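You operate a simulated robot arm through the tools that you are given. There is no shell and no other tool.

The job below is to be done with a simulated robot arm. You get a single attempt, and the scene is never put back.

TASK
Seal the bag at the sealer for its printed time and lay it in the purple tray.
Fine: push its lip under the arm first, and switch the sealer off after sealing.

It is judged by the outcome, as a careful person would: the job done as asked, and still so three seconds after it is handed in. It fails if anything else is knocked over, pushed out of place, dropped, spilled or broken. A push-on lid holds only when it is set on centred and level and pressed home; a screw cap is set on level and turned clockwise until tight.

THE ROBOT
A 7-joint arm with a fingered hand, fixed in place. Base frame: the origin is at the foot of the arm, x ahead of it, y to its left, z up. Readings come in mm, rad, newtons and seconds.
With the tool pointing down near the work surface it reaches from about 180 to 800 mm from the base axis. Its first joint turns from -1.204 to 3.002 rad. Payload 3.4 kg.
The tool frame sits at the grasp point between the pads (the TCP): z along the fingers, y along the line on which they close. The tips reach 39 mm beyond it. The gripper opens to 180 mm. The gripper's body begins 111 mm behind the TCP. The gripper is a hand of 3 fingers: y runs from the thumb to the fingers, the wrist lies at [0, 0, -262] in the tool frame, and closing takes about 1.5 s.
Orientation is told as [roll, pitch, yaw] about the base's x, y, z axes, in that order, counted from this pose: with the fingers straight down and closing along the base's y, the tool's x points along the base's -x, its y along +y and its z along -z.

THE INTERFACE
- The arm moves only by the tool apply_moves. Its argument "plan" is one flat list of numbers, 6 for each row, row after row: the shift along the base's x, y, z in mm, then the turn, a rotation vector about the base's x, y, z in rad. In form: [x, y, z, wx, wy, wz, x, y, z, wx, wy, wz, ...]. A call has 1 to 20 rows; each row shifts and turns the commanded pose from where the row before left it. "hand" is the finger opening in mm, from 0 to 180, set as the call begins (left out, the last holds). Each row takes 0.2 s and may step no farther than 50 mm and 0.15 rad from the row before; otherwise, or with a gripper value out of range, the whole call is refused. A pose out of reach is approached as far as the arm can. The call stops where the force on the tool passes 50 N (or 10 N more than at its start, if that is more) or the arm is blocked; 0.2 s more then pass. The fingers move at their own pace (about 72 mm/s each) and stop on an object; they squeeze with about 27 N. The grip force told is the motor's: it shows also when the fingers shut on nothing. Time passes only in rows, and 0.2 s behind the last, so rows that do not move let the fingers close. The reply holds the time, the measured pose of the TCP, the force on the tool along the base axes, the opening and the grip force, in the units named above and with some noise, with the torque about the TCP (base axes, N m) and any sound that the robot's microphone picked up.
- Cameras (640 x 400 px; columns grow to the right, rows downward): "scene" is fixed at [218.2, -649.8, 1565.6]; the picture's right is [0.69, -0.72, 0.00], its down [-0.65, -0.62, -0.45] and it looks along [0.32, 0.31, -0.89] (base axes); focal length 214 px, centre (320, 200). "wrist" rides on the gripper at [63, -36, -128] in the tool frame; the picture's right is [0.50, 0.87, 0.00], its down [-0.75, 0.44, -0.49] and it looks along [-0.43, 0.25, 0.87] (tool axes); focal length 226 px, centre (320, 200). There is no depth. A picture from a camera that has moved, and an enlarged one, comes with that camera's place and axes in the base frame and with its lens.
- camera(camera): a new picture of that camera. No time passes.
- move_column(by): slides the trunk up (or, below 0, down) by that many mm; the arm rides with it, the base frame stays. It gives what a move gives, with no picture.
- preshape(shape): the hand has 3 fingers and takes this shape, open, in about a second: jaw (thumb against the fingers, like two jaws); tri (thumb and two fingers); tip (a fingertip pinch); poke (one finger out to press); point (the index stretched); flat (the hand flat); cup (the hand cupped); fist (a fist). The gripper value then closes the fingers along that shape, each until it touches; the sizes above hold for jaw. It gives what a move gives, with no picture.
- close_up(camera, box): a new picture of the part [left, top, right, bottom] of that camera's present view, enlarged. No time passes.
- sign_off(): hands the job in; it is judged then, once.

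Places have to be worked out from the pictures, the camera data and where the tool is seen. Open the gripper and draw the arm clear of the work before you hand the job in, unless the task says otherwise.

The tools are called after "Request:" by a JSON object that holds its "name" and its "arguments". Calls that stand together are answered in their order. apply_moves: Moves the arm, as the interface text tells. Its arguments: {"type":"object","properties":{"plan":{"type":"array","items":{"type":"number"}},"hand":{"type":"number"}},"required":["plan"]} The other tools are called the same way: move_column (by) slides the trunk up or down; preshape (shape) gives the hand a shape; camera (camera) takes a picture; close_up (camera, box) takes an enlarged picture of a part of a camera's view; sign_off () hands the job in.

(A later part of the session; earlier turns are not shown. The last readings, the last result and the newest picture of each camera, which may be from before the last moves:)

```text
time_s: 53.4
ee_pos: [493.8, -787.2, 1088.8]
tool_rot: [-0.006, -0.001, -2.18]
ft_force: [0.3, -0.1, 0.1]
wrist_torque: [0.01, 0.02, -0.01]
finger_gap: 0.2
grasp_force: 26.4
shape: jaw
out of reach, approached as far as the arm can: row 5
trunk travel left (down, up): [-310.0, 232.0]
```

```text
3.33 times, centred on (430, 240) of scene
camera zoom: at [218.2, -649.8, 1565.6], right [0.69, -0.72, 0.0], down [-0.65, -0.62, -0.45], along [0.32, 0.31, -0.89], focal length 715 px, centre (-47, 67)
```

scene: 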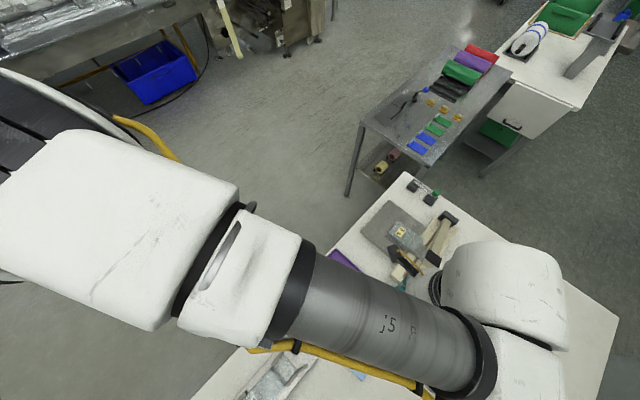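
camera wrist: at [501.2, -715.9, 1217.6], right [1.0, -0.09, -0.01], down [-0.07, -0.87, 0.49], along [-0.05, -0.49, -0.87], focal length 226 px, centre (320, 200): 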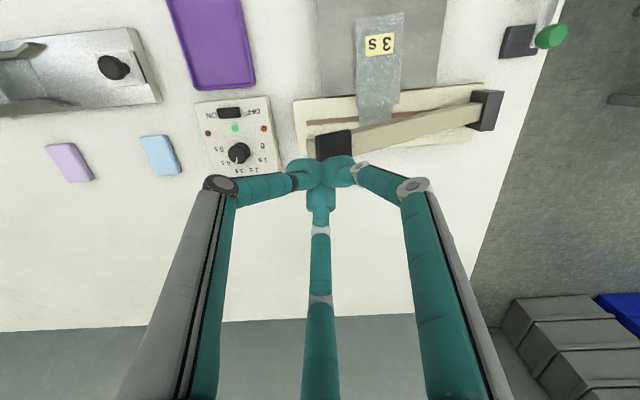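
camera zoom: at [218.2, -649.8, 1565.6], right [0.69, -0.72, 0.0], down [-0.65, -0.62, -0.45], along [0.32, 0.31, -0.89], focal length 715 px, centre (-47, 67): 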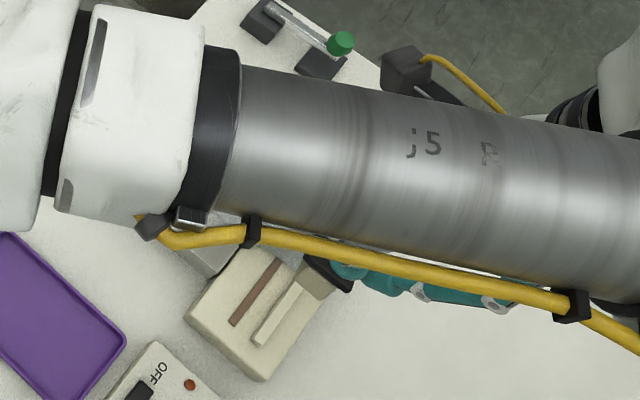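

The vertical tool falls about 14 mm short here, so I tilt the fingers 10° outward (wrist back towards the robot) to gain reach and centre over the handle.

Request:
{"name": "apply_moves", "arguments": {"plan": [-2, 3, 0, -0.0714, -0.0462, 0, -1, 2, 0, -0.0714, -0.0462, 0, 0, 0, 0, 0, 0, 0]}}

Request:
{"name": "camera", "arguments": {"camera": "wrist"}}

Request:
{"name": "close_up", "arguments": {"camera": "wrist", "box": [240, 80, 420, 230]}}

```text
time_s: 54.2
ee_pos: [487.3, -780.4, 1084.7]
tool_rot: [0.152, -0.065, -2.186]
ft_force: [0.7, 0.4, 0.2]
wrist_torque: [0.0, 0.01, 0.01]
finger_gap: 0.2
grasp_force: 26.8
shape: jaw
trunk travel left (down, up): [-310.0, 232.0]
```

```text
taken
camera wrist: at [483.2, -691.8, 1202.1], right [0.99, -0.08, 0.1], down [-0.12, -0.79, 0.6], along [0.03, -0.61, -0.79], focal length 226 px, centre (320, 200)
```

wrist: 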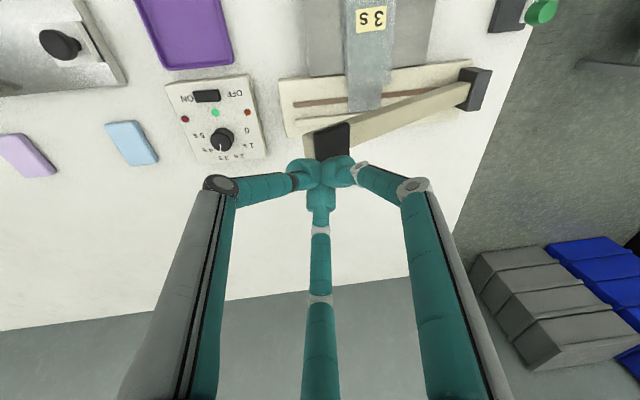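

```text
2.67 times, centred on (330, 155) of wrist
camera zoom: at [483.2, -691.8, 1202.1], right [0.99, -0.08, 0.1], down [-0.12, -0.79, 0.6], along [0.03, -0.61, -0.79], focal length 603 px, centre (293, 320)
```

zoom: 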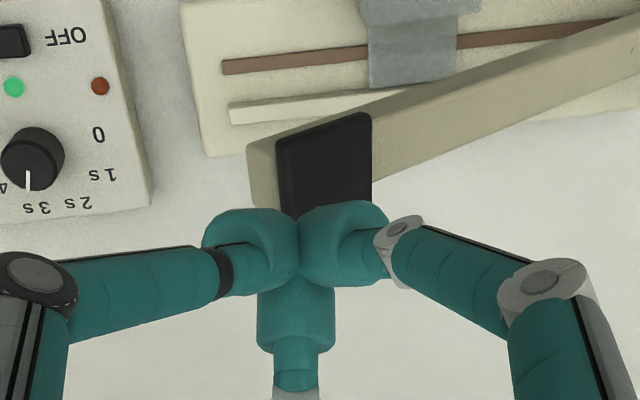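

The tilt worked and the handle is in view. I shift +20 mm in x to centre over it.

Request:
{"name": "apply_moves", "arguments": {"plan": [10, 0, 0, 0, 0, 0, 10, 0, 0, 0, 0, 0, 0, 0, 0, 0, 0, 0]}}

Request:
{"name": "close_up", "arguments": {"camera": "wrist", "box": [240, 80, 420, 230]}}

```text
time_s: 55.0
ee_pos: [506.3, -777.9, 1086.5]
tool_rot: [0.151, -0.067, -2.187]
ft_force: [0.7, 0.2, -0.4]
wrist_torque: [0.02, -0.01, -0.03]
finger_gap: 0.1
grasp_force: 27.5
shape: jaw
trunk travel left (down, up): [-310.0, 232.0]
```

```text
2.67 times, centred on (330, 155) of wrist
camera zoom: at [502.3, -690.2, 1203.3], right [0.99, -0.08, 0.1], down [-0.12, -0.79, 0.6], along [0.03, -0.61, -0.79], focal length 603 px, centre (293, 320)
```

zoom: 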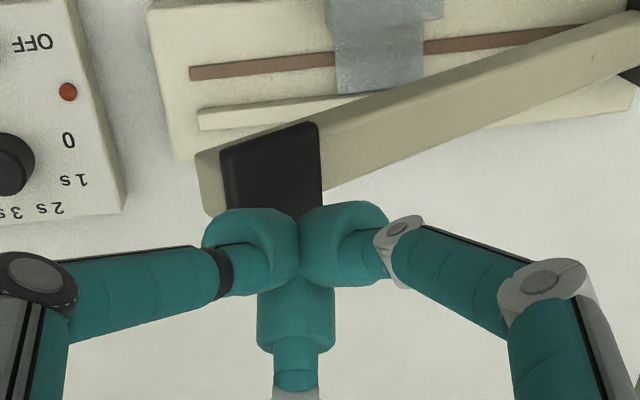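

The tips are centred on the handle, about 36 mm above it. I lower to near contact, shifting 4 mm in -y.

Request:
{"name": "apply_moves", "arguments": {"plan": [0, -2, -15, 0, 0, 0, 0, -2, -12, 0, 0, 0, 0, 0, -5, 0, 0, 0, 0, 0, 0, 0, 0, 0]}}

Request:
{"name": "close_up", "arguments": {"camera": "wrist", "box": [240, 80, 420, 230]}}

```text
time_s: 56.0
ee_pos: [506.6, -782.3, 1053.7]
tool_rot: [0.152, -0.065, -2.185]
ft_force: [0.0, 0.2, -0.7]
wrist_torque: [0.01, 0.01, 0.01]
finger_gap: 0.0
grasp_force: 27.0
shape: jaw
trunk travel left (down, up): [-310.0, 232.0]
```

```text
2.67 times, centred on (330, 155) of wrist
camera zoom: at [503.3, -694.4, 1171.0], right [0.99, -0.08, 0.1], down [-0.12, -0.79, 0.6], along [0.03, -0.61, -0.79], focal length 603 px, centre (293, 320)
```

zoom: 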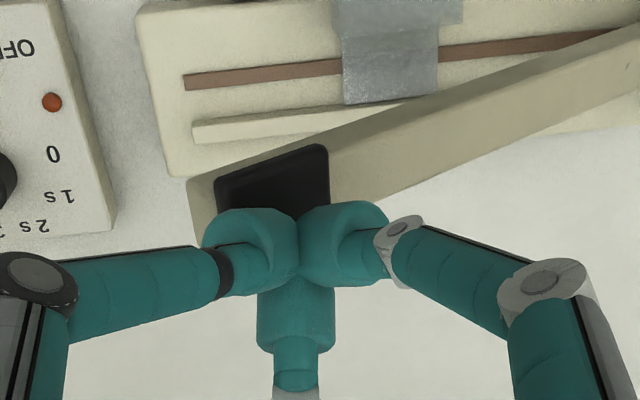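

Still clear. I lower a bit more until the tips meet the handle.

Request:
{"name": "apply_moves", "arguments": {"plan": [0, 0, -6, 0, 0, 0, 0, 0, -4, 0, 0, 0, 0, 0, 0, 0, 0, 0]}}

Request:
{"name": "apply_moves", "arguments": {"plan": [0, 0, -6, 0, 0, 0, 0, 0, 0, 0, 0, 0]}}

Request:
{"name": "close_up", "arguments": {"camera": "wrist", "box": [240, 80, 420, 230]}}

```text
time_s: 56.8
ee_pos: [506.2, -784.3, 1043.1]
tool_rot: [0.151, -0.068, -2.185]
ft_force: [0.2, -0.4, 1.6]
wrist_torque: [-0.01, -0.02, 0.01]
finger_gap: 0.1
grasp_force: 27.1
shape: jaw
trunk travel left (down, up): [-310.0, 232.0]
```

```text
time_s: 57.4
ee_pos: [506.5, -783.6, 1038.2]
tool_rot: [0.152, -0.066, -2.185]
ft_force: [0.6, 0.1, 0.4]
wrist_torque: [0.04, -0.04, -0.01]
finger_gap: 0.0
grasp_force: 26.9
shape: jaw
trunk travel left (down, up): [-310.0, 232.0]
```

```text
2.67 times, centred on (330, 155) of wrist
camera zoom: at [502.9, -694.5, 1155.0], right [0.99, -0.08, 0.1], down [-0.12, -0.79, 0.6], along [0.03, -0.61, -0.79], focal length 603 px, centre (293, 320)
```

zoom: 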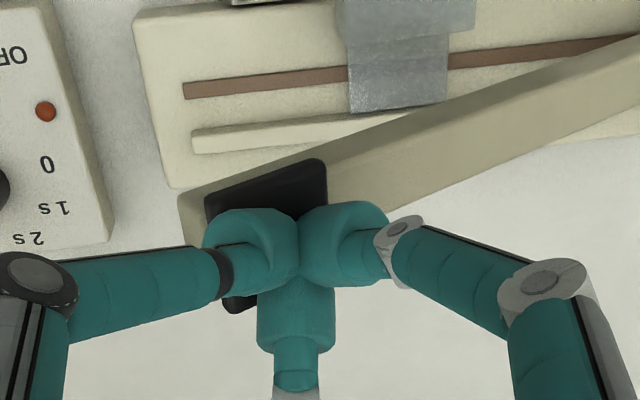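

Not yet in contact; the tips sit slightly off the handle's centre, so I shift (-4,+6) and lower further.

Request:
{"name": "apply_moves", "arguments": {"plan": [-4, 6, 0, 0, 0, 0, 0, 0, -5, 0, 0, 0, 0, 0, 0, 0, 0, 0]}}

Request:
{"name": "apply_moves", "arguments": {"plan": [0, 0, -6, 0, 0, 0, 0, 0, 0, 0, 0, 0]}}

Request:
{"name": "close_up", "arguments": {"camera": "wrist", "box": [240, 80, 420, 230]}}

```text
time_s: 58.2
ee_pos: [502.2, -776.3, 1032.6]
tool_rot: [0.152, -0.066, -2.185]
ft_force: [0.4, -0.1, -0.1]
wrist_torque: [-0.01, -0.03, -0.02]
finger_gap: 0.1
grasp_force: 26.9
shape: jaw
trunk travel left (down, up): [-310.0, 232.0]
```

```text
time_s: 58.8
ee_pos: [503.4, -776.0, 1025.5]
tool_rot: [0.153, -0.068, -2.186]
ft_force: [0.1, 0.5, 0.0]
wrist_torque: [0.0, 0.01, 0.0]
finger_gap: 0.1
grasp_force: 27.5
shape: jaw
trunk travel left (down, up): [-310.0, 232.0]
```

```text
2.67 times, centred on (330, 155) of wrist
camera zoom: at [498.6, -688.3, 1143.7], right [0.99, -0.08, 0.1], down [-0.12, -0.79, 0.6], along [0.03, -0.61, -0.79], focal length 603 px, centre (293, 320)
```

zoom: 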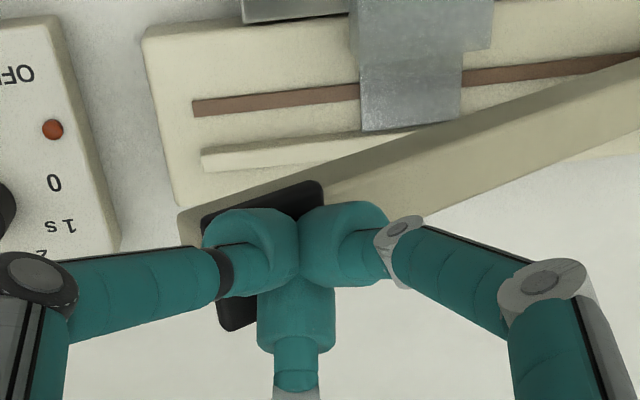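

No contact so far, so the handle must be lower than I estimated; the tips are also about 8 mm too far in +x. I correct and keep lowering.

Request:
{"name": "apply_moves", "arguments": {"plan": [-7, 0, 0, 0, 0, 0, 0, 0, -5, 0, 0, 0, 0, 0, 0, 0, 0, 0]}}

Request:
{"name": "apply_moves", "arguments": {"plan": [0, 0, -6, 0, 0, 0, 0, 0, 0, 0, 0, 0]}}

Request:
{"name": "close_up", "arguments": {"camera": "wrist", "box": [240, 80, 420, 230]}}

```text
time_s: 59.6
ee_pos: [494.8, -777.4, 1021.6]
tool_rot: [0.151, -0.066, -2.186]
ft_force: [0.8, -0.3, 0.9]
wrist_torque: [-0.01, -0.04, 0.02]
finger_gap: 0.1
grasp_force: 26.4
shape: jaw
trunk travel left (down, up): [-310.0, 232.0]
```

```text
time_s: 60.2
ee_pos: [494.8, -776.2, 1014.4]
tool_rot: [0.154, -0.066, -2.185]
ft_force: [0.2, -0.9, 0.6]
wrist_torque: [0.0, -0.02, 0.03]
finger_gap: 0.5
grasp_force: 26.5
shape: jaw
trunk travel left (down, up): [-310.0, 232.0]
```

```text
2.67 times, centred on (330, 155) of wrist
camera zoom: at [491.5, -688.5, 1132.6], right [0.99, -0.08, 0.1], down [-0.12, -0.79, 0.6], along [0.03, -0.61, -0.79], focal length 603 px, centre (293, 320)
```

zoom: 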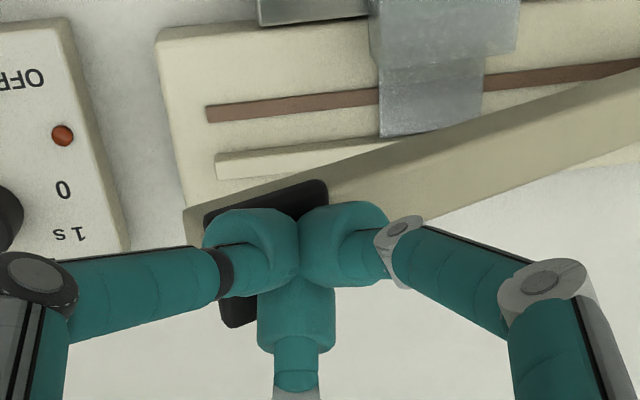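

The handle now moves with the hand in the picture, so the arm is being pushed down with almost no resistance. I follow its arc down further.

Request:
{"name": "apply_moves", "arguments": {"plan": [-8, 0, -12, 0, 0, 0, -7, 0, -12, 0, 0, 0, -5, 0, -12, 0, 0, 0, -4, 0, -12, 0, 0, 0, 0, 0, 0, 0, 0, 0]}}

Request:
{"name": "camera", "arguments": {"camera": "wrist"}}

Request:
{"name": "close_up", "arguments": {"camera": "wrist", "box": [240, 80, 420, 230]}}

```text
time_s: 61.4
ee_pos: [471.8, -775.8, 966.8]
tool_rot: [0.151, -0.066, -2.185]
ft_force: [-0.1, 0.2, 2.2]
wrist_torque: [-0.02, -0.04, 0.0]
finger_gap: 0.4
grasp_force: 27.1
shape: jaw
trunk travel left (down, up): [-310.0, 232.0]
```

```text
taken
camera wrist: at [467.5, -688.0, 1084.4], right [0.99, -0.08, 0.1], down [-0.12, -0.79, 0.6], along [0.03, -0.61, -0.79], focal length 226 px, centre (320, 200)
```

wrist: 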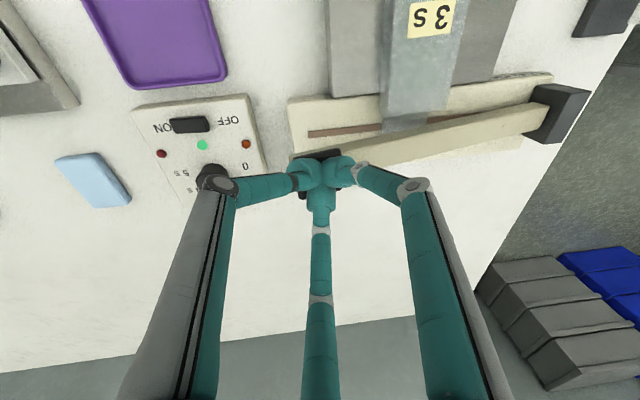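

```text
2.67 times, centred on (330, 155) of wrist
camera zoom: at [467.5, -688.0, 1084.4], right [0.99, -0.08, 0.1], down [-0.12, -0.79, 0.6], along [0.03, -0.61, -0.79], focal length 603 px, centre (293, 320)
```

zoom: 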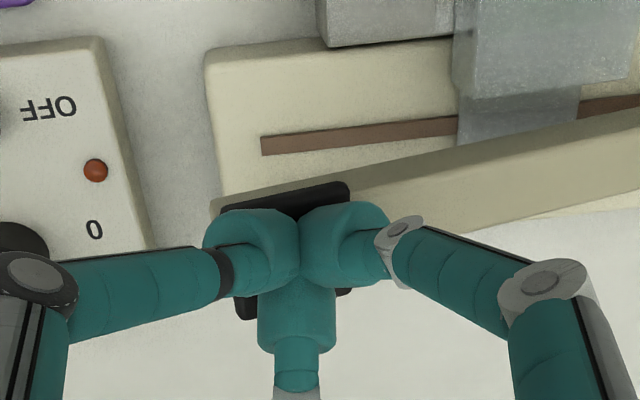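

The arm comes down smoothly with the tips centred on the handle. I continue down the arc towards closure.

Request:
{"name": "apply_moves", "arguments": {"plan": [-4, 0, -12, 0, 0, 0, -3, 0, -12, 0, 0, 0, -2, 0, -12, 0, 0, 0, -1, 0, -8, 0, 0, 0, 0, 0, 0, 0, 0, 0]}}

Request:
{"name": "close_up", "arguments": {"camera": "wrist", "box": [240, 80, 420, 230]}}

Request:
{"name": "camera", "arguments": {"camera": "wrist"}}

```text
time_s: 62.6
ee_pos: [461.5, -776.5, 923.0]
tool_rot: [0.154, -0.066, -2.188]
ft_force: [0.4, 0.1, 1.8]
wrist_torque: [-0.01, 0.0, 0.02]
finger_gap: 0.0
grasp_force: 27.3
shape: jaw
trunk travel left (down, up): [-310.0, 232.0]
```

```text
2.67 times, centred on (330, 155) of wrist
camera zoom: at [457.1, -687.3, 1040.8], right [0.99, -0.08, 0.1], down [-0.12, -0.79, 0.6], along [0.03, -0.61, -0.79], focal length 603 px, centre (293, 320)
```

zoom: 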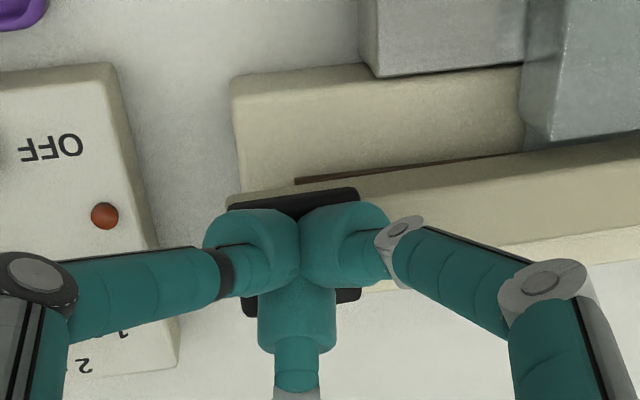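

```text
taken
camera wrist: at [457.1, -687.3, 1040.8], right [0.99, -0.08, 0.1], down [-0.12, -0.79, 0.6], along [0.03, -0.61, -0.79], focal length 226 px, centre (320, 200)
```

wrist: 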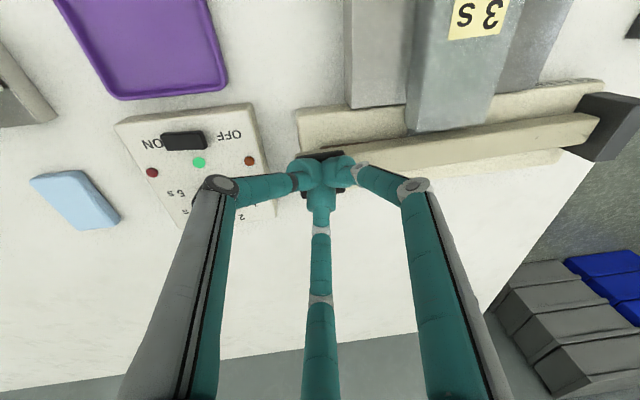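

Nearly closed. I lower in smaller steps and watch for the force to rise at closure.

Request:
{"name": "apply_moves", "arguments": {"plan": [-1, 0, -6, 0, 0, 0, -1, 0, -6, 0, 0, 0]}}

Request:
{"name": "close_up", "arguments": {"camera": "wrist", "box": [130, 60, 420, 230]}}

```text
time_s: 63.2
ee_pos: [459.6, -775.5, 909.8]
tool_rot: [0.151, -0.067, -2.186]
ft_force: [0.5, 0.0, 2.7]
wrist_torque: [-0.02, -0.01, -0.01]
finger_gap: 0.0
grasp_force: 26.8
shape: jaw
trunk travel left (down, up): [-310.0, 232.0]
```

```text
2.21 times, centred on (275, 145) of wrist
camera zoom: at [455.2, -687.2, 1029.0], right [0.99, -0.08, 0.1], down [-0.12, -0.79, 0.6], along [0.03, -0.61, -0.79], focal length 499 px, centre (419, 321)
```

zoom: 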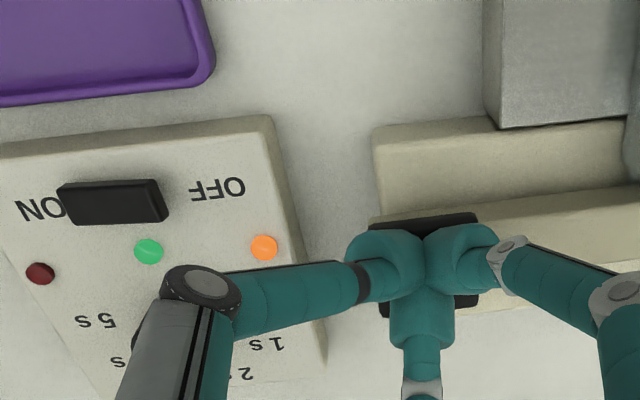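

The orange lamp has come on, so the seal is heating. I press a few mm more for firm contact and hold, checking the lamps.

Request:
{"name": "apply_moves", "arguments": {"plan": [0, 0, -4, 0, 0, 0, 0, 0, 0, 0, 0, 0, 0, 0, 0, 0, 0, 0, 0, 0, 0, 0, 0, 0]}}

Request:
{"name": "close_up", "arguments": {"camera": "wrist", "box": [130, 60, 420, 230]}}

```text
time_s: 64.2
ee_pos: [458.8, -775.8, 907.5]
tool_rot: [0.152, -0.066, -2.184]
ft_force: [0.5, -0.2, 2.2]
wrist_torque: [0.0, 0.0, 0.01]
finger_gap: 0.0
grasp_force: 27.5
shape: jaw
trunk travel left (down, up): [-310.0, 232.0]
```

```text
2.21 times, centred on (275, 145) of wrist
camera zoom: at [455.0, -687.3, 1024.9], right [0.99, -0.08, 0.1], down [-0.12, -0.79, 0.6], along [0.03, -0.61, -0.79], focal length 499 px, centre (419, 321)
```

zoom: 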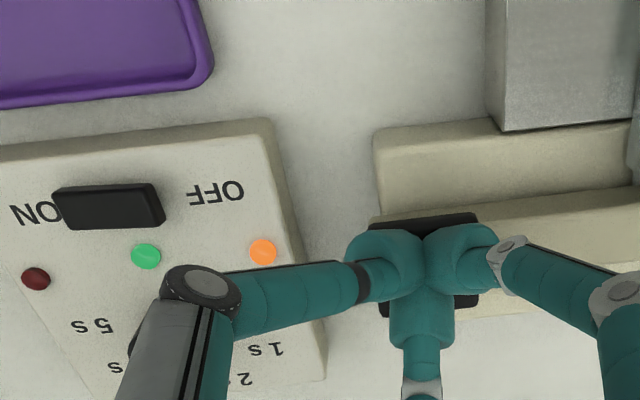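

Orange is still lit and the force is only 2 N, so I press a little further while holding.

Request:
{"name": "apply_moves", "arguments": {"plan": [0, 0, -5, 0, 0, 0, 0, 0, 0, 0, 0, 0, 0, 0, 0, 0, 0, 0]}}

Request:
{"name": "close_up", "arguments": {"camera": "wrist", "box": [130, 60, 420, 230]}}

```text
time_s: 65.0
ee_pos: [459.2, -774.0, 906.6]
tool_rot: [0.156, -0.066, -2.185]
ft_force: [-4.2, -1.7, 23.7]
wrist_torque: [-0.14, 0.05, -0.01]
finger_gap: 0.1
grasp_force: 26.7
shape: jaw
trunk travel left (down, up): [-310.0, 232.0]
```

```text
2.21 times, centred on (275, 145) of wrist
camera zoom: at [454.4, -686.0, 1022.9], right [0.99, -0.08, 0.1], down [-0.12, -0.79, 0.6], along [0.03, -0.61, -0.79], focal length 499 px, centre (419, 321)
```

zoom: 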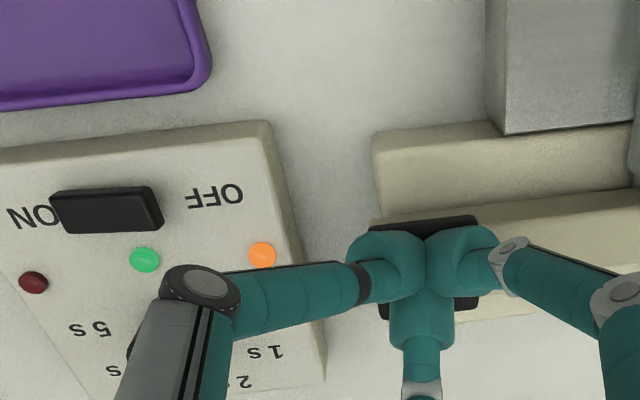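

Now firmly closed at 24 N with orange still lit. I keep holding.

Request:
{"name": "apply_moves", "arguments": {"plan": [0, 0, 0, 0, 0, 0, 0, 0, 0, 0, 0, 0, 0, 0, 0, 0, 0, 0]}}

Request:
{"name": "close_up", "arguments": {"camera": "wrist", "box": [130, 60, 420, 230]}}

```text
time_s: 65.8
ee_pos: [458.5, -775.5, 905.7]
tool_rot: [0.156, -0.067, -2.185]
ft_force: [-2.5, -3.6, 28.4]
wrist_torque: [-0.3, -0.02, -0.01]
finger_gap: 0.3
grasp_force: 27.2
shape: jaw
trunk travel left (down, up): [-310.0, 232.0]
```

```text
2.21 times, centred on (275, 145) of wrist
camera zoom: at [454.2, -685.8, 1022.8], right [0.99, -0.08, 0.1], down [-0.12, -0.79, 0.6], along [0.03, -0.61, -0.79], focal length 499 px, centre (419, 321)
```

zoom: 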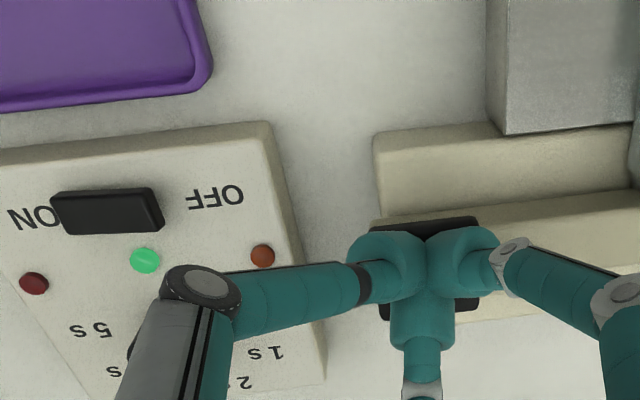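

The orange lamp has gone out, so the 3 s cycle is complete. I release upward along the arc and see whether the arm follows.

Request:
{"name": "apply_moves", "arguments": {"plan": [1, 0, 10, 0, 0, 0, 2, 0, 12, 0, 0, 0, 3, 0, 14, 0, 0, 0, 4, 0, 14, 0, 0, 0, 4, 0, 14, 0, 0, 0]}}

Request:
{"name": "camera", "arguments": {"camera": "wrist"}}

```text
time_s: 67.0
ee_pos: [473.1, -776.2, 967.2]
tool_rot: [0.152, -0.065, -2.184]
ft_force: [0.6, 0.6, 0.7]
wrist_torque: [-0.01, -0.03, 0.01]
finger_gap: 0.4
grasp_force: 27.0
shape: jaw
trunk travel left (down, up): [-310.0, 232.0]
```

```text
taken
camera wrist: at [469.5, -687.9, 1084.3], right [0.99, -0.08, 0.1], down [-0.12, -0.79, 0.6], along [0.03, -0.61, -0.79], focal length 226 px, centre (320, 200)
```

wrist: 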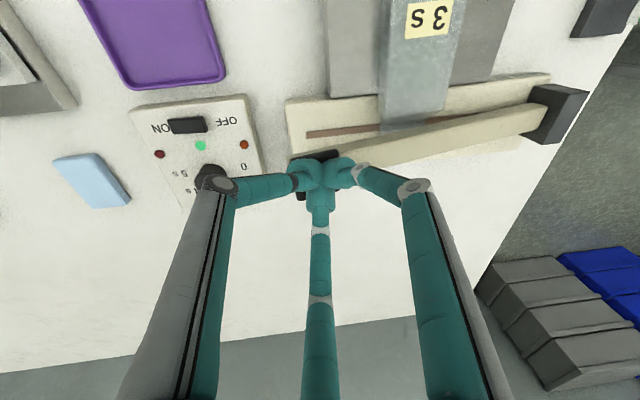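

The spring lifts the arm with my hand. I continue upward until the arm is fully open again.

Request:
{"name": "apply_moves", "arguments": {"plan": [5, 0, 14, 0, 0, 0, 6, 0, 14, 0, 0, 0, 7, 0, 14, 0, 0, 0, 8, 0, 14, 0, 0, 0, 5, 0, 14, 0, 0, 0, 0, 0, 20, 0, 0, 0, -5, 0, 20, 0, 0, 0, 0, 0, 0, 0, 0, 0]}}

Request:
{"name": "camera", "arguments": {"camera": "wrist"}}

```text
time_s: 68.8
ee_pos: [500.1, -776.6, 1076.9]
tool_rot: [0.152, -0.066, -2.185]
ft_force: [0.1, -0.1, -0.2]
wrist_torque: [0.02, 0.01, 0.01]
finger_gap: 0.0
grasp_force: 27.5
shape: jaw
trunk travel left (down, up): [-310.0, 232.0]
```

```text
taken
camera wrist: at [496.1, -688.6, 1193.6], right [0.99, -0.08, 0.1], down [-0.12, -0.79, 0.6], along [0.03, -0.61, -0.79], focal length 226 px, centre (320, 200)
```

wrist: 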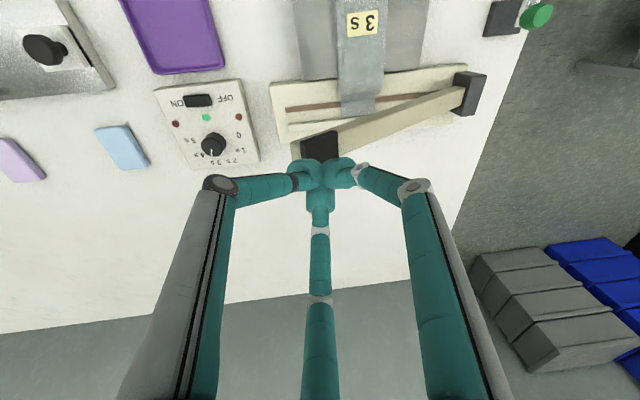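

The arm is up again. I check the lip for a seal mark and the bag's place.

Request:
{"name": "close_up", "arguments": {"camera": "wrist", "box": [260, 0, 490, 160]}}

Request:
{"name": "close_up", "arguments": {"camera": "wrist", "box": [320, 60, 420, 130]}}

```text
2.50 times, centred on (375, 80) of wrist
camera zoom: at [496.1, -688.6, 1193.6], right [0.99, -0.08, 0.1], down [-0.12, -0.79, 0.6], along [0.03, -0.61, -0.79], focal length 565 px, centre (182, 500)
```

zoom: 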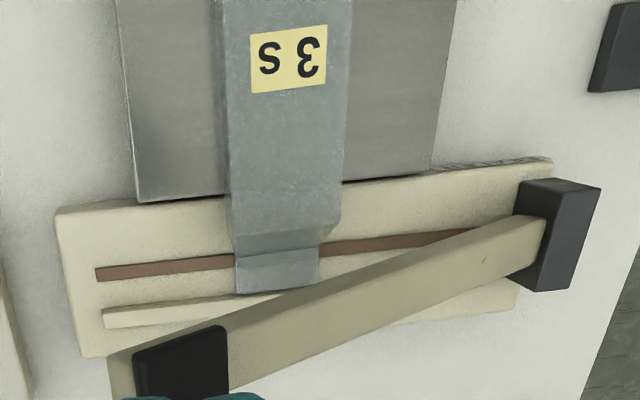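

```text
5.71 times, centred on (370, 95) of wrist
camera zoom: at [496.1, -688.6, 1193.6], right [0.99, -0.08, 0.1], down [-0.12, -0.79, 0.6], along [0.03, -0.61, -0.79], focal length 1292 px, centre (34, 800)
```

zoom: 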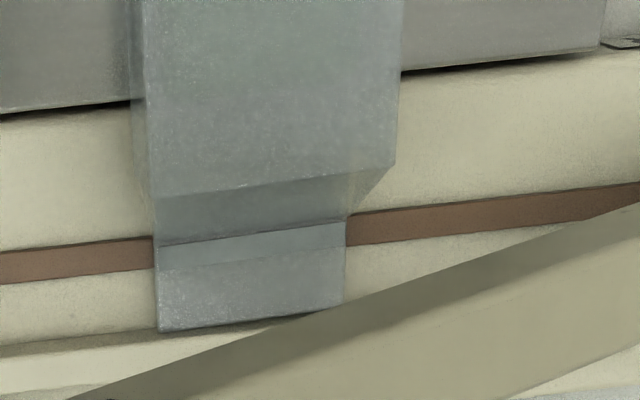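

A seal band is clearly visible across the lip. Now I go back over the switch: untilt, move to the panel and bring the trunk back down.

Request:
{"name": "apply_moves", "arguments": {"plan": [-20, 0, 10, 0.0714, 0.0462, 0, -30, 2, 5, 0.0714, 0.0462, 0, -30, 3, 0, 0, 0, 0, -30, 3, 0, 0, 0, 0, -22, 3, 0, 0, 0, 0, 0, 0, 0, 0, 0, 0]}}

Request:
{"name": "preshape", "arguments": {"shape": "poke"}}

Request:
{"name": "move_column", "arguments": {"by": -110}}

Request:
{"name": "camera", "arguments": {"camera": "wrist"}}

```text
time_s: 70.2
ee_pos: [367.8, -764.8, 1090.9]
tool_rot: [-0.007, -0.002, -2.182]
ft_force: [0.5, 0.2, -0.3]
wrist_torque: [0.02, 0.03, 0.04]
finger_gap: 0.0
grasp_force: 27.1
shape: jaw
trunk travel left (down, up): [-310.0, 232.0]
```

```text
time_s: 71.1
ee_pos: [367.1, -764.7, 1092.1]
tool_rot: [-0.005, -0.003, -2.18]
ft_force: [0.1, 0.0, 0.0]
wrist_torque: [0.04, -0.01, 0.05]
finger_gap: 0.2
grasp_force: 0.1
shape: poke
trunk travel left (down, up): [-310.0, 232.0]
```

```text
time_s: 72.5
ee_pos: [366.6, -765.1, 983.3]
tool_rot: [-0.003, -0.001, -2.181]
ft_force: [-0.4, -0.7, 0.3]
wrist_torque: [0.03, -0.02, -0.01]
finger_gap: 0.0
grasp_force: 0.0
shape: poke
trunk travel left (down, up): [-200.0, 342.0]
```

```text
taken
camera wrist: at [373.7, -694.0, 1111.5], right [1.0, -0.09, 0.0], down [-0.07, -0.87, 0.49], along [-0.05, -0.49, -0.87], focal length 226 px, centre (320, 200)
```

wrist: 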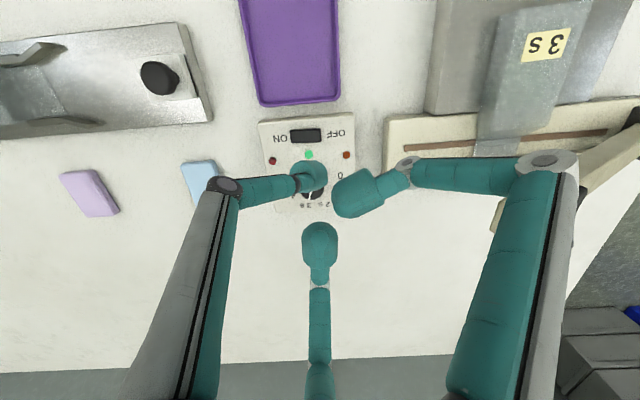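

I align the poking tip with the OFF end (about 23 mm in +x from where ON was pressed) and descend to just above it.

Request:
{"name": "apply_moves", "arguments": {"plan": [3, 3, -30, 0, 0, 0, 0, 0, -30, 0, 0, 0, 0, 0, -25, 0, 0, 0, 0, 0, -7, 0, 0, 0, 0, 0, 0, 0, 0, 0]}}

Request:
{"name": "close_up", "arguments": {"camera": "wrist", "box": [250, 90, 390, 230]}}

Request:
{"name": "camera", "arguments": {"camera": "wrist"}}

```text
time_s: 73.7
ee_pos: [369.6, -760.7, 888.8]
tool_rot: [-0.005, -0.001, -2.18]
ft_force: [0.4, 0.6, 0.0]
wrist_torque: [0.01, 0.01, 0.01]
finger_gap: 0.0
grasp_force: 0.0
shape: poke
trunk travel left (down, up): [-200.0, 342.0]
```

```text
2.86 times, centred on (320, 160) of wrist
camera zoom: at [377.0, -690.5, 1018.4], right [1.0, -0.09, -0.01], down [-0.07, -0.87, 0.49], along [-0.05, -0.49, -0.87], focal length 646 px, centre (320, 314)
```

zoom: 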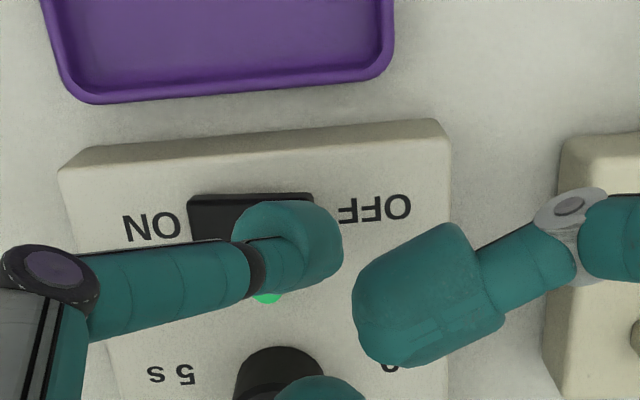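

```text
taken
camera wrist: at [377.0, -690.5, 1018.4], right [1.0, -0.09, -0.01], down [-0.07, -0.87, 0.49], along [-0.05, -0.49, -0.87], focal length 226 px, centre (320, 200)
```

wrist: 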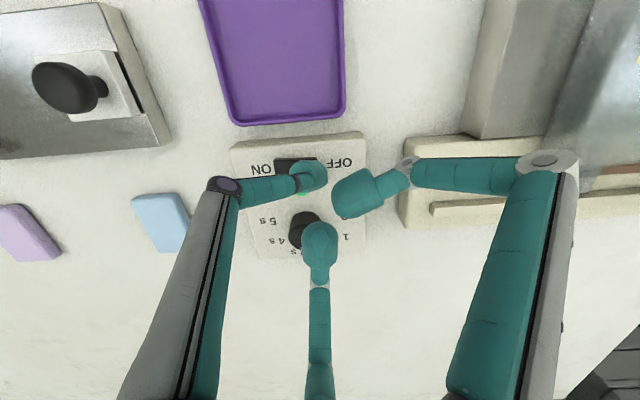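

Aligned with the OFF end, nothing else near. I press down in 3 mm steps.

Request:
{"name": "apply_moves", "arguments": {"plan": [0, 0, -4, 0, 0, 0, 0, 0, 0, 0, 0, 0]}}

Request:
{"name": "apply_moves", "arguments": {"plan": [0, 0, -4, 0, 0, 0, 0, 0, 0, 0, 0, 0]}}

Request:
{"name": "close_up", "arguments": {"camera": "wrist", "box": [250, 90, 390, 230]}}

```text
time_s: 74.3
ee_pos: [370.1, -761.8, 885.7]
tool_rot: [-0.005, -0.002, -2.179]
ft_force: [-0.2, -0.2, -0.3]
wrist_torque: [0.06, 0.0, -0.01]
finger_gap: 0.2
grasp_force: 0.0
shape: poke
trunk travel left (down, up): [-200.0, 342.0]
```

```text
time_s: 74.9
ee_pos: [370.1, -761.8, 881.4]
tool_rot: [-0.006, -0.002, -2.18]
ft_force: [-0.1, 0.9, 0.3]
wrist_torque: [0.0, -0.01, 0.0]
finger_gap: 0.0
grasp_force: 0.0
shape: poke
trunk travel left (down, up): [-200.0, 342.0]
```

```text
2.86 times, centred on (320, 160) of wrist
camera zoom: at [377.2, -690.7, 1010.4], right [1.0, -0.09, -0.01], down [-0.07, -0.87, 0.49], along [-0.05, -0.49, -0.87], focal length 646 px, centre (320, 314)
```

zoom: 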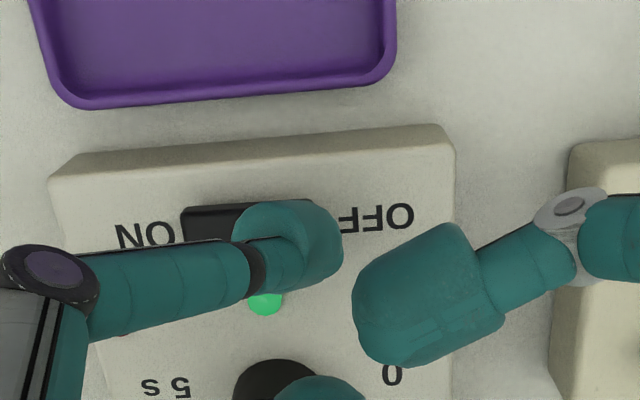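

Close to contact; I press further.

Request:
{"name": "apply_moves", "arguments": {"plan": [0, 0, -3, 0, 0, 0, 0, 0, 0, 0, 0, 0]}}

Request:
{"name": "apply_moves", "arguments": {"plan": [0, 0, -3, 0, 0, 0, 0, 0, 0, 0, 0, 0]}}

Request:
{"name": "close_up", "arguments": {"camera": "wrist", "box": [250, 90, 390, 230]}}

```text
time_s: 75.5
ee_pos: [370.1, -761.1, 879.0]
tool_rot: [-0.006, -0.002, -2.18]
ft_force: [1.2, -0.8, 0.4]
wrist_torque: [0.0, -0.03, 0.02]
finger_gap: 0.0
grasp_force: 0.1
shape: poke
trunk travel left (down, up): [-200.0, 342.0]
```

```text
time_s: 76.1
ee_pos: [369.5, -761.6, 878.7]
tool_rot: [-0.003, -0.003, -2.181]
ft_force: [-0.5, -1.2, 7.4]
wrist_torque: [-0.03, 0.01, 0.01]
finger_gap: 0.1
grasp_force: 0.1
shape: poke
trunk travel left (down, up): [-200.0, 342.0]
```

```text
2.86 times, centred on (320, 160) of wrist
camera zoom: at [377.3, -690.5, 1006.1], right [1.0, -0.09, 0.0], down [-0.07, -0.87, 0.49], along [-0.05, -0.49, -0.87], focal length 646 px, centre (320, 314)
```

zoom: 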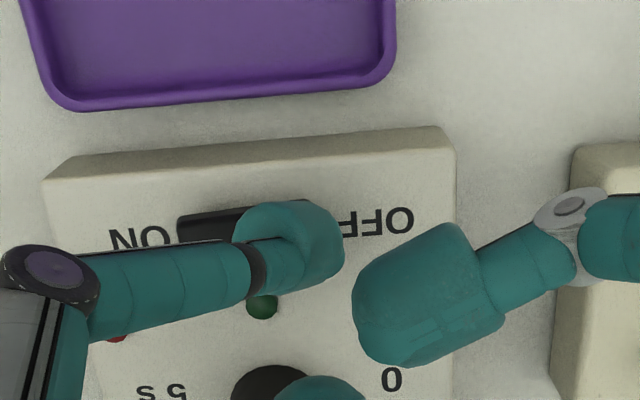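

The green lamp is out, so the sealer is OFF. I lift off, return to an open jaw shape and go around to view the bag from above for picking, keeping clear of the raised handle.

Request:
{"name": "apply_moves", "arguments": {"plan": [0, 0, 10, 0, 0, 0, 0, 0, 30, 0, 0, 0, 0, 0, 40, 0, 0, 0, -10, 30, 20, 0, 0, 0, 0, 40, 10, 0, 0, 0, 0, 40, 10, 0, 0, 0, 0, 0, 0, 0, 0, 0]}}

Request:
{"name": "close_up", "arguments": {"camera": "scene", "box": [340, 190, 470, 340]}}

Request:
{"name": "camera", "arguments": {"camera": "wrist"}}

```text
time_s: 77.7
ee_pos: [361.1, -653.3, 994.1]
tool_rot: [-0.009, -0.002, -2.179]
ft_force: [0.1, 0.3, 0.1]
wrist_torque: [0.0, 0.01, -0.03]
finger_gap: 0.0
grasp_force: 0.1
shape: poke
trunk travel left (down, up): [-200.0, 342.0]
```

```text
2.67 times, centred on (405, 265) of scene
camera zoom: at [218.2, -649.8, 1565.6], right [0.69, -0.72, 0.0], down [-0.65, -0.62, -0.45], along [0.32, 0.31, -0.89], focal length 572 px, centre (93, 27)
```

zoom: 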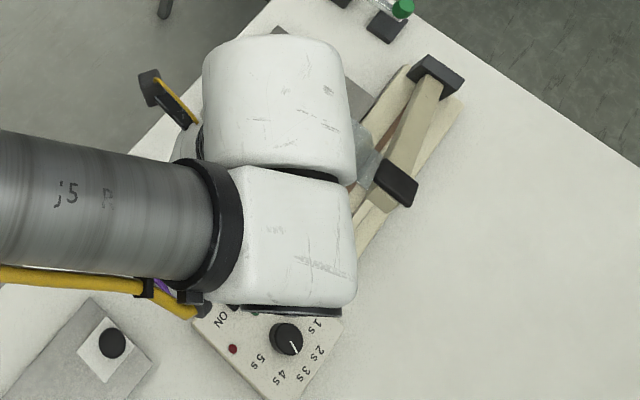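

```text
taken
camera wrist: at [368.5, -581.8, 1123.4], right [1.0, -0.09, -0.01], down [-0.07, -0.87, 0.49], along [-0.05, -0.49, -0.87], focal length 226 px, centre (320, 200)
```

wrist: 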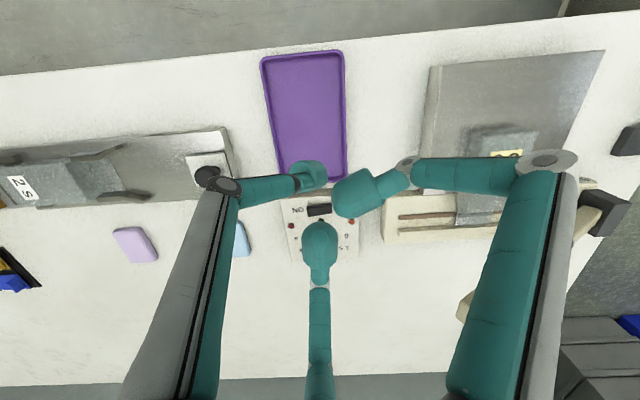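

A good view of the tray. I zoom on it to measure its place, and then on the bag.

Request:
{"name": "close_up", "arguments": {"camera": "wrist", "box": [230, 30, 380, 210]}}

Request:
{"name": "close_up", "arguments": {"camera": "wrist", "box": [370, 30, 640, 250]}}

```text
2.22 times, centred on (305, 120) of wrist
camera zoom: at [368.5, -581.8, 1123.4], right [1.0, -0.09, -0.01], down [-0.07, -0.87, 0.49], along [-0.05, -0.49, -0.87], focal length 502 px, centre (353, 378)
```

zoom: 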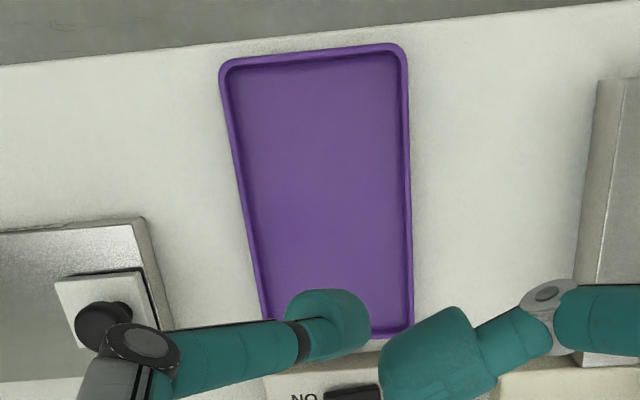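

```text
1.82 times, centred on (505, 140) of wrist
camera zoom: at [368.5, -581.8, 1123.4], right [1.0, -0.09, -0.01], down [-0.07, -0.87, 0.49], along [-0.05, -0.49, -0.87], focal length 411 px, centre (-16, 309)
```

zoom: 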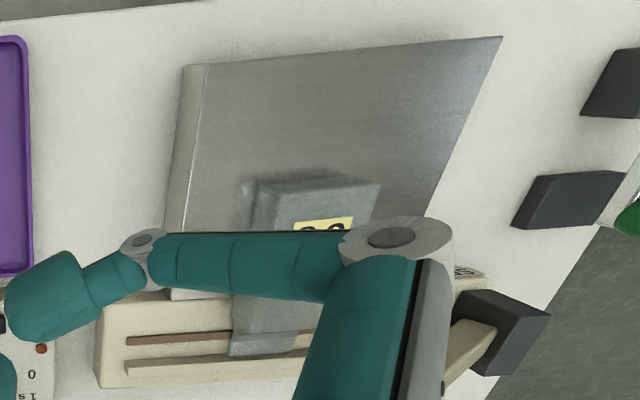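

The tray spans about x 298–398, y -728 to -562 (centre ≈(348,-644)), big enough for the bag lying in its present direction. I set the jaw opening to 120, turn to yaw -60° and move above the bag's tail.

Request:
{"name": "preshape", "arguments": {"shape": "jaw"}}

Request:
{"name": "apply_moves", "arguments": {"plan": [26, 2, 1, 0, 0, 0.1417, 26, 2, 1, 0, 0, 0.1417, 26, 2, 1, 0, 0, 0.1417, 26, 2, 1, 0, 0, 0.1417, 26, 2, 1, 0, 0, 0.1417, 26, 2, 1, 0, 0, 0.1417, 26, 1, 0, 0, 0, 0.1417, 28, 0, 0, 0, 0, 0.1411, 0, 0, 0, 0, 0, 0], "hand": 120}}

Request:
{"name": "camera", "arguments": {"camera": "wrist"}}

Request:
{"name": "close_up", "arguments": {"camera": "scene", "box": [350, 160, 480, 290]}}

```text
time_s: 78.6
ee_pos: [360.8, -652.8, 995.1]
tool_rot: [-0.006, -0.004, -2.18]
ft_force: [-0.4, 0.3, -0.6]
wrist_torque: [0.0, 0.02, -0.02]
finger_gap: 180.1
grasp_force: 0.0
shape: jaw
trunk travel left (down, up): [-200.0, 342.0]
```

```text
time_s: 80.6
ee_pos: [568.6, -640.2, 1001.2]
tool_rot: [-0.005, -0.003, -1.048]
ft_force: [-0.6, 0.4, -0.8]
wrist_torque: [-0.01, -0.03, 0.01]
finger_gap: 120.4
grasp_force: 0.0
shape: jaw
trunk travel left (down, up): [-200.0, 342.0]
```

```text
taken
camera wrist: at [507.7, -604.1, 1130.9], right [0.5, 0.87, 0.0], down [0.76, -0.43, 0.49], along [0.43, -0.25, -0.87], focal length 226 px, centre (320, 200)
```

wrist: 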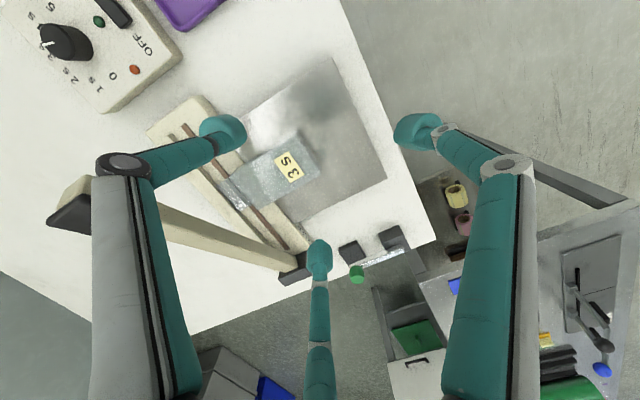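

```text
3.08 times, centred on (415, 225) of scene
camera zoom: at [218.2, -649.8, 1565.6], right [0.69, -0.72, 0.0], down [-0.65, -0.62, -0.45], along [0.32, 0.31, -0.89], focal length 660 px, centre (28, 123)
```

zoom: 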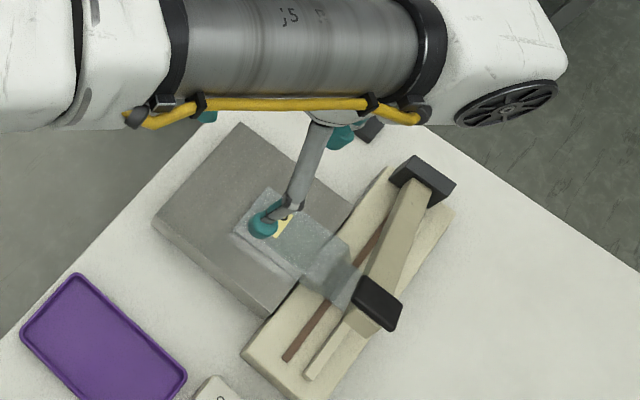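

I zoom on the bag for its exact outline.

Request:
{"name": "close_up", "arguments": {"camera": "wrist", "box": [180, 90, 340, 250]}}

```text
2.50 times, centred on (260, 170) of wrist
camera zoom: at [507.7, -604.1, 1130.9], right [0.5, 0.87, 0.0], down [0.76, -0.43, 0.49], along [0.43, -0.25, -0.87], focal length 565 px, centre (470, 275)
```

zoom: 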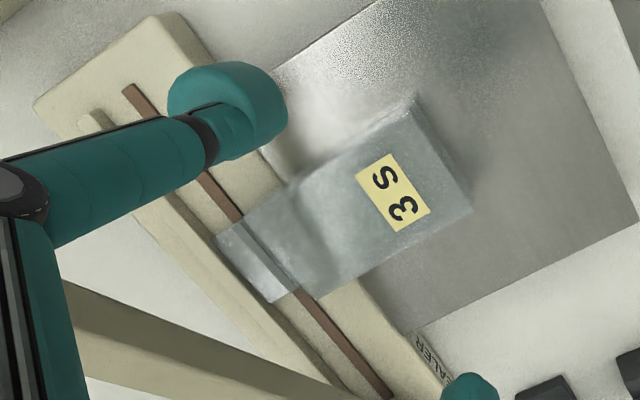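

The bag body is about 54 mm wide (x≈553–607, centre 580), with its tail at y≈-662. I move to (580,-682) and descend with the fingers open around its tail half, clear of the raised arm.

Request:
{"name": "apply_moves", "arguments": {"plan": [6, -20, 0, 0, 0, 0, 5, -21, 0, 0, 0, 0, 0, 0, -40, 0, 0, 0, 0, 0, -35, 0, 0, 0, 0, 0, -20, 0, 0, 0, 0, 0, 0, 0, 0, 0], "hand": 110}}

Request:
{"name": "camera", "arguments": {"camera": "wrist"}}

Request:
{"name": "close_up", "arguments": {"camera": "scene", "box": [370, 180, 460, 270]}}

```text
time_s: 82.0
ee_pos: [582.6, -680.6, 905.0]
tool_rot: [-0.003, -0.004, -1.048]
ft_force: [0.5, 0.0, -0.6]
wrist_torque: [0.01, -0.01, 0.03]
finger_gap: 110.5
grasp_force: 0.0
shape: jaw
trunk travel left (down, up): [-200.0, 342.0]
```

```text
taken
camera wrist: at [520.3, -644.9, 1034.5], right [0.5, 0.87, 0.0], down [0.76, -0.43, 0.49], along [0.42, -0.25, -0.87], focal length 226 px, centre (320, 200)
```

wrist: 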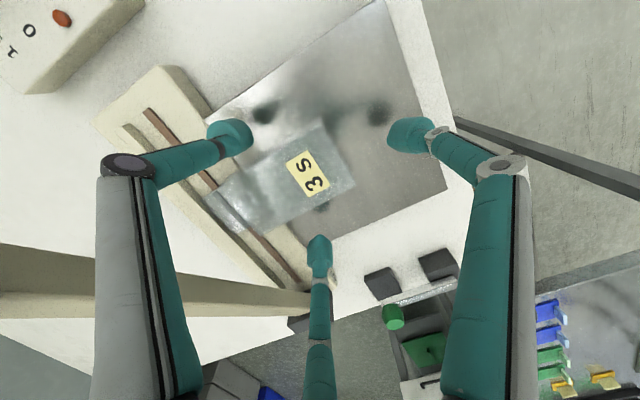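

```text
4.44 times, centred on (415, 225) of scene
camera zoom: at [218.2, -649.8, 1565.6], right [0.69, -0.72, 0.0], down [-0.65, -0.62, -0.45], along [0.32, 0.31, -0.89], focal length 953 px, centre (-102, 89)
```

zoom: 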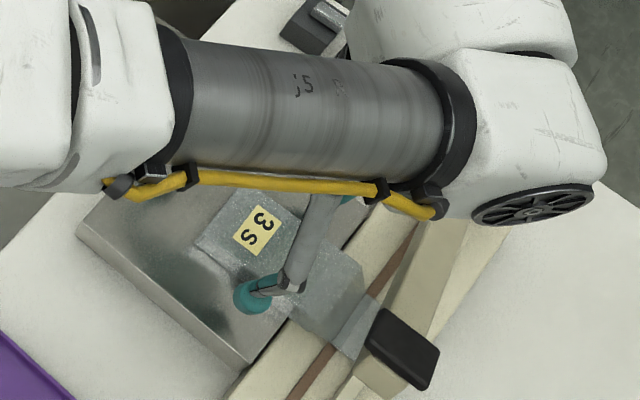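

The fingers straddle the bag with clearance. I lower the remaining 35 mm to grasp height.

Request:
{"name": "apply_moves", "arguments": {"plan": [0, 0, -15, 0, 0, 0, 0, 0, -12, 0, 0, 0, 0, 0, -8, 0, 0, 0, 0, 0, 0, 0, 0, 0]}}

Request:
{"name": "close_up", "arguments": {"camera": "wrist", "box": [190, 70, 450, 290]}}

```text
time_s: 83.0
ee_pos: [582.0, -679.9, 872.7]
tool_rot: [-0.001, -0.004, -1.049]
ft_force: [0.5, -0.6, 14.1]
wrist_torque: [0.37, -0.25, 0.0]
finger_gap: 109.1
grasp_force: 0.0
shape: jaw
trunk travel left (down, up): [-200.0, 342.0]
```

```text
1.82 times, centred on (320, 180) of wrist
camera zoom: at [519.9, -643.9, 1001.9], right [0.5, 0.87, 0.0], down [0.75, -0.43, 0.49], along [0.43, -0.25, -0.87], focal length 411 px, centre (320, 236)
```

zoom: 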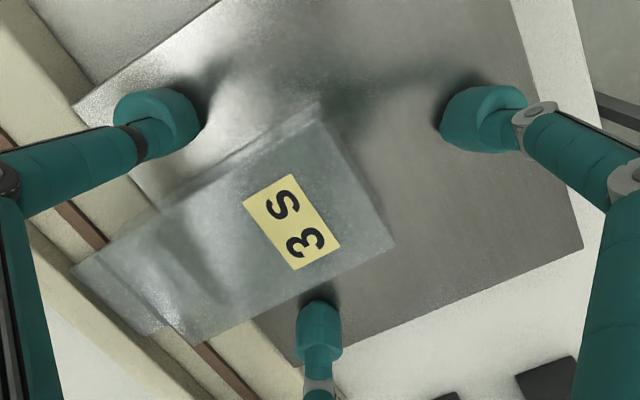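

The tips met the rest (14 N) at TCP z≈873, so the rest top is about 834 and the bag spans z≈834–868; the bag's centre line is also about 8 mm to -x of the hand. I raise 10 mm and shift -8 mm in x.

Request:
{"name": "apply_moves", "arguments": {"plan": [0, 0, 10, 0, 0, 0, -8, 0, 0, 0, 0, 0, 0, 0, 0, 0, 0, 0]}}

Request:
{"name": "close_up", "arguments": {"camera": "wrist", "box": [190, 70, 450, 290]}}

```text
time_s: 83.8
ee_pos: [573.9, -681.5, 880.4]
tool_rot: [-0.006, 0.001, -1.048]
ft_force: [-1.0, -0.8, -0.9]
wrist_torque: [0.0, 0.04, -0.03]
finger_gap: 110.1
grasp_force: 0.1
shape: jaw
trunk travel left (down, up): [-200.0, 342.0]
```

```text
1.82 times, centred on (320, 180) of wrist
camera zoom: at [512.4, -644.8, 1009.6], right [0.5, 0.87, -0.01], down [0.76, -0.43, 0.49], along [0.42, -0.25, -0.87], focal length 411 px, centre (320, 236)
```

zoom: 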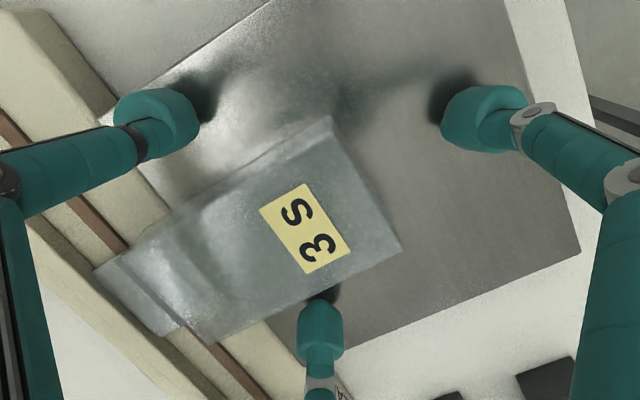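

The hand is now centred on the bag. I close on its sides, with the third finger staying just behind the tail.

Request:
{"name": "apply_moves", "arguments": {"plan": [0, 0, 0, 0, 0, 0, 0, 0, 0, 0, 0, 0, 0, 0, 0, 0, 0, 0, 0, 0, 0, 0, 0, 0, 0, 0, 0, 0, 0, 0], "hand": 50}}

Request:
{"name": "close_up", "arguments": {"camera": "wrist", "box": [190, 70, 450, 290]}}

```text
time_s: 85.0
ee_pos: [573.8, -679.6, 880.8]
tool_rot: [-0.003, 0.0, -1.047]
ft_force: [0.2, 4.6, 0.9]
wrist_torque: [0.14, -0.01, -0.12]
finger_gap: 55.3
grasp_force: 26.6
shape: jaw
trunk travel left (down, up): [-200.0, 342.0]
```

```text
1.82 times, centred on (320, 180) of wrist
camera zoom: at [512.3, -644.4, 1010.3], right [0.5, 0.87, 0.0], down [0.76, -0.43, 0.49], along [0.42, -0.25, -0.87], focal length 411 px, centre (320, 236)
```

zoom: 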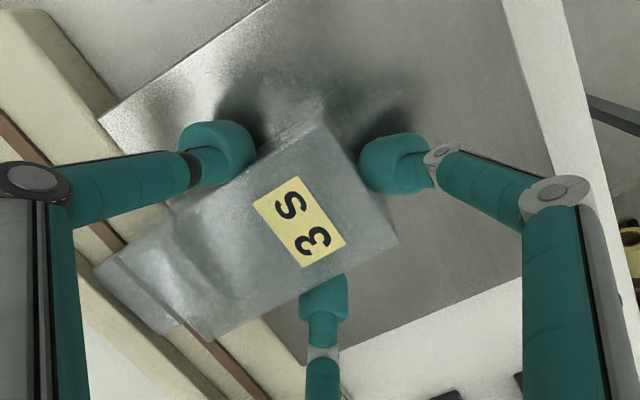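

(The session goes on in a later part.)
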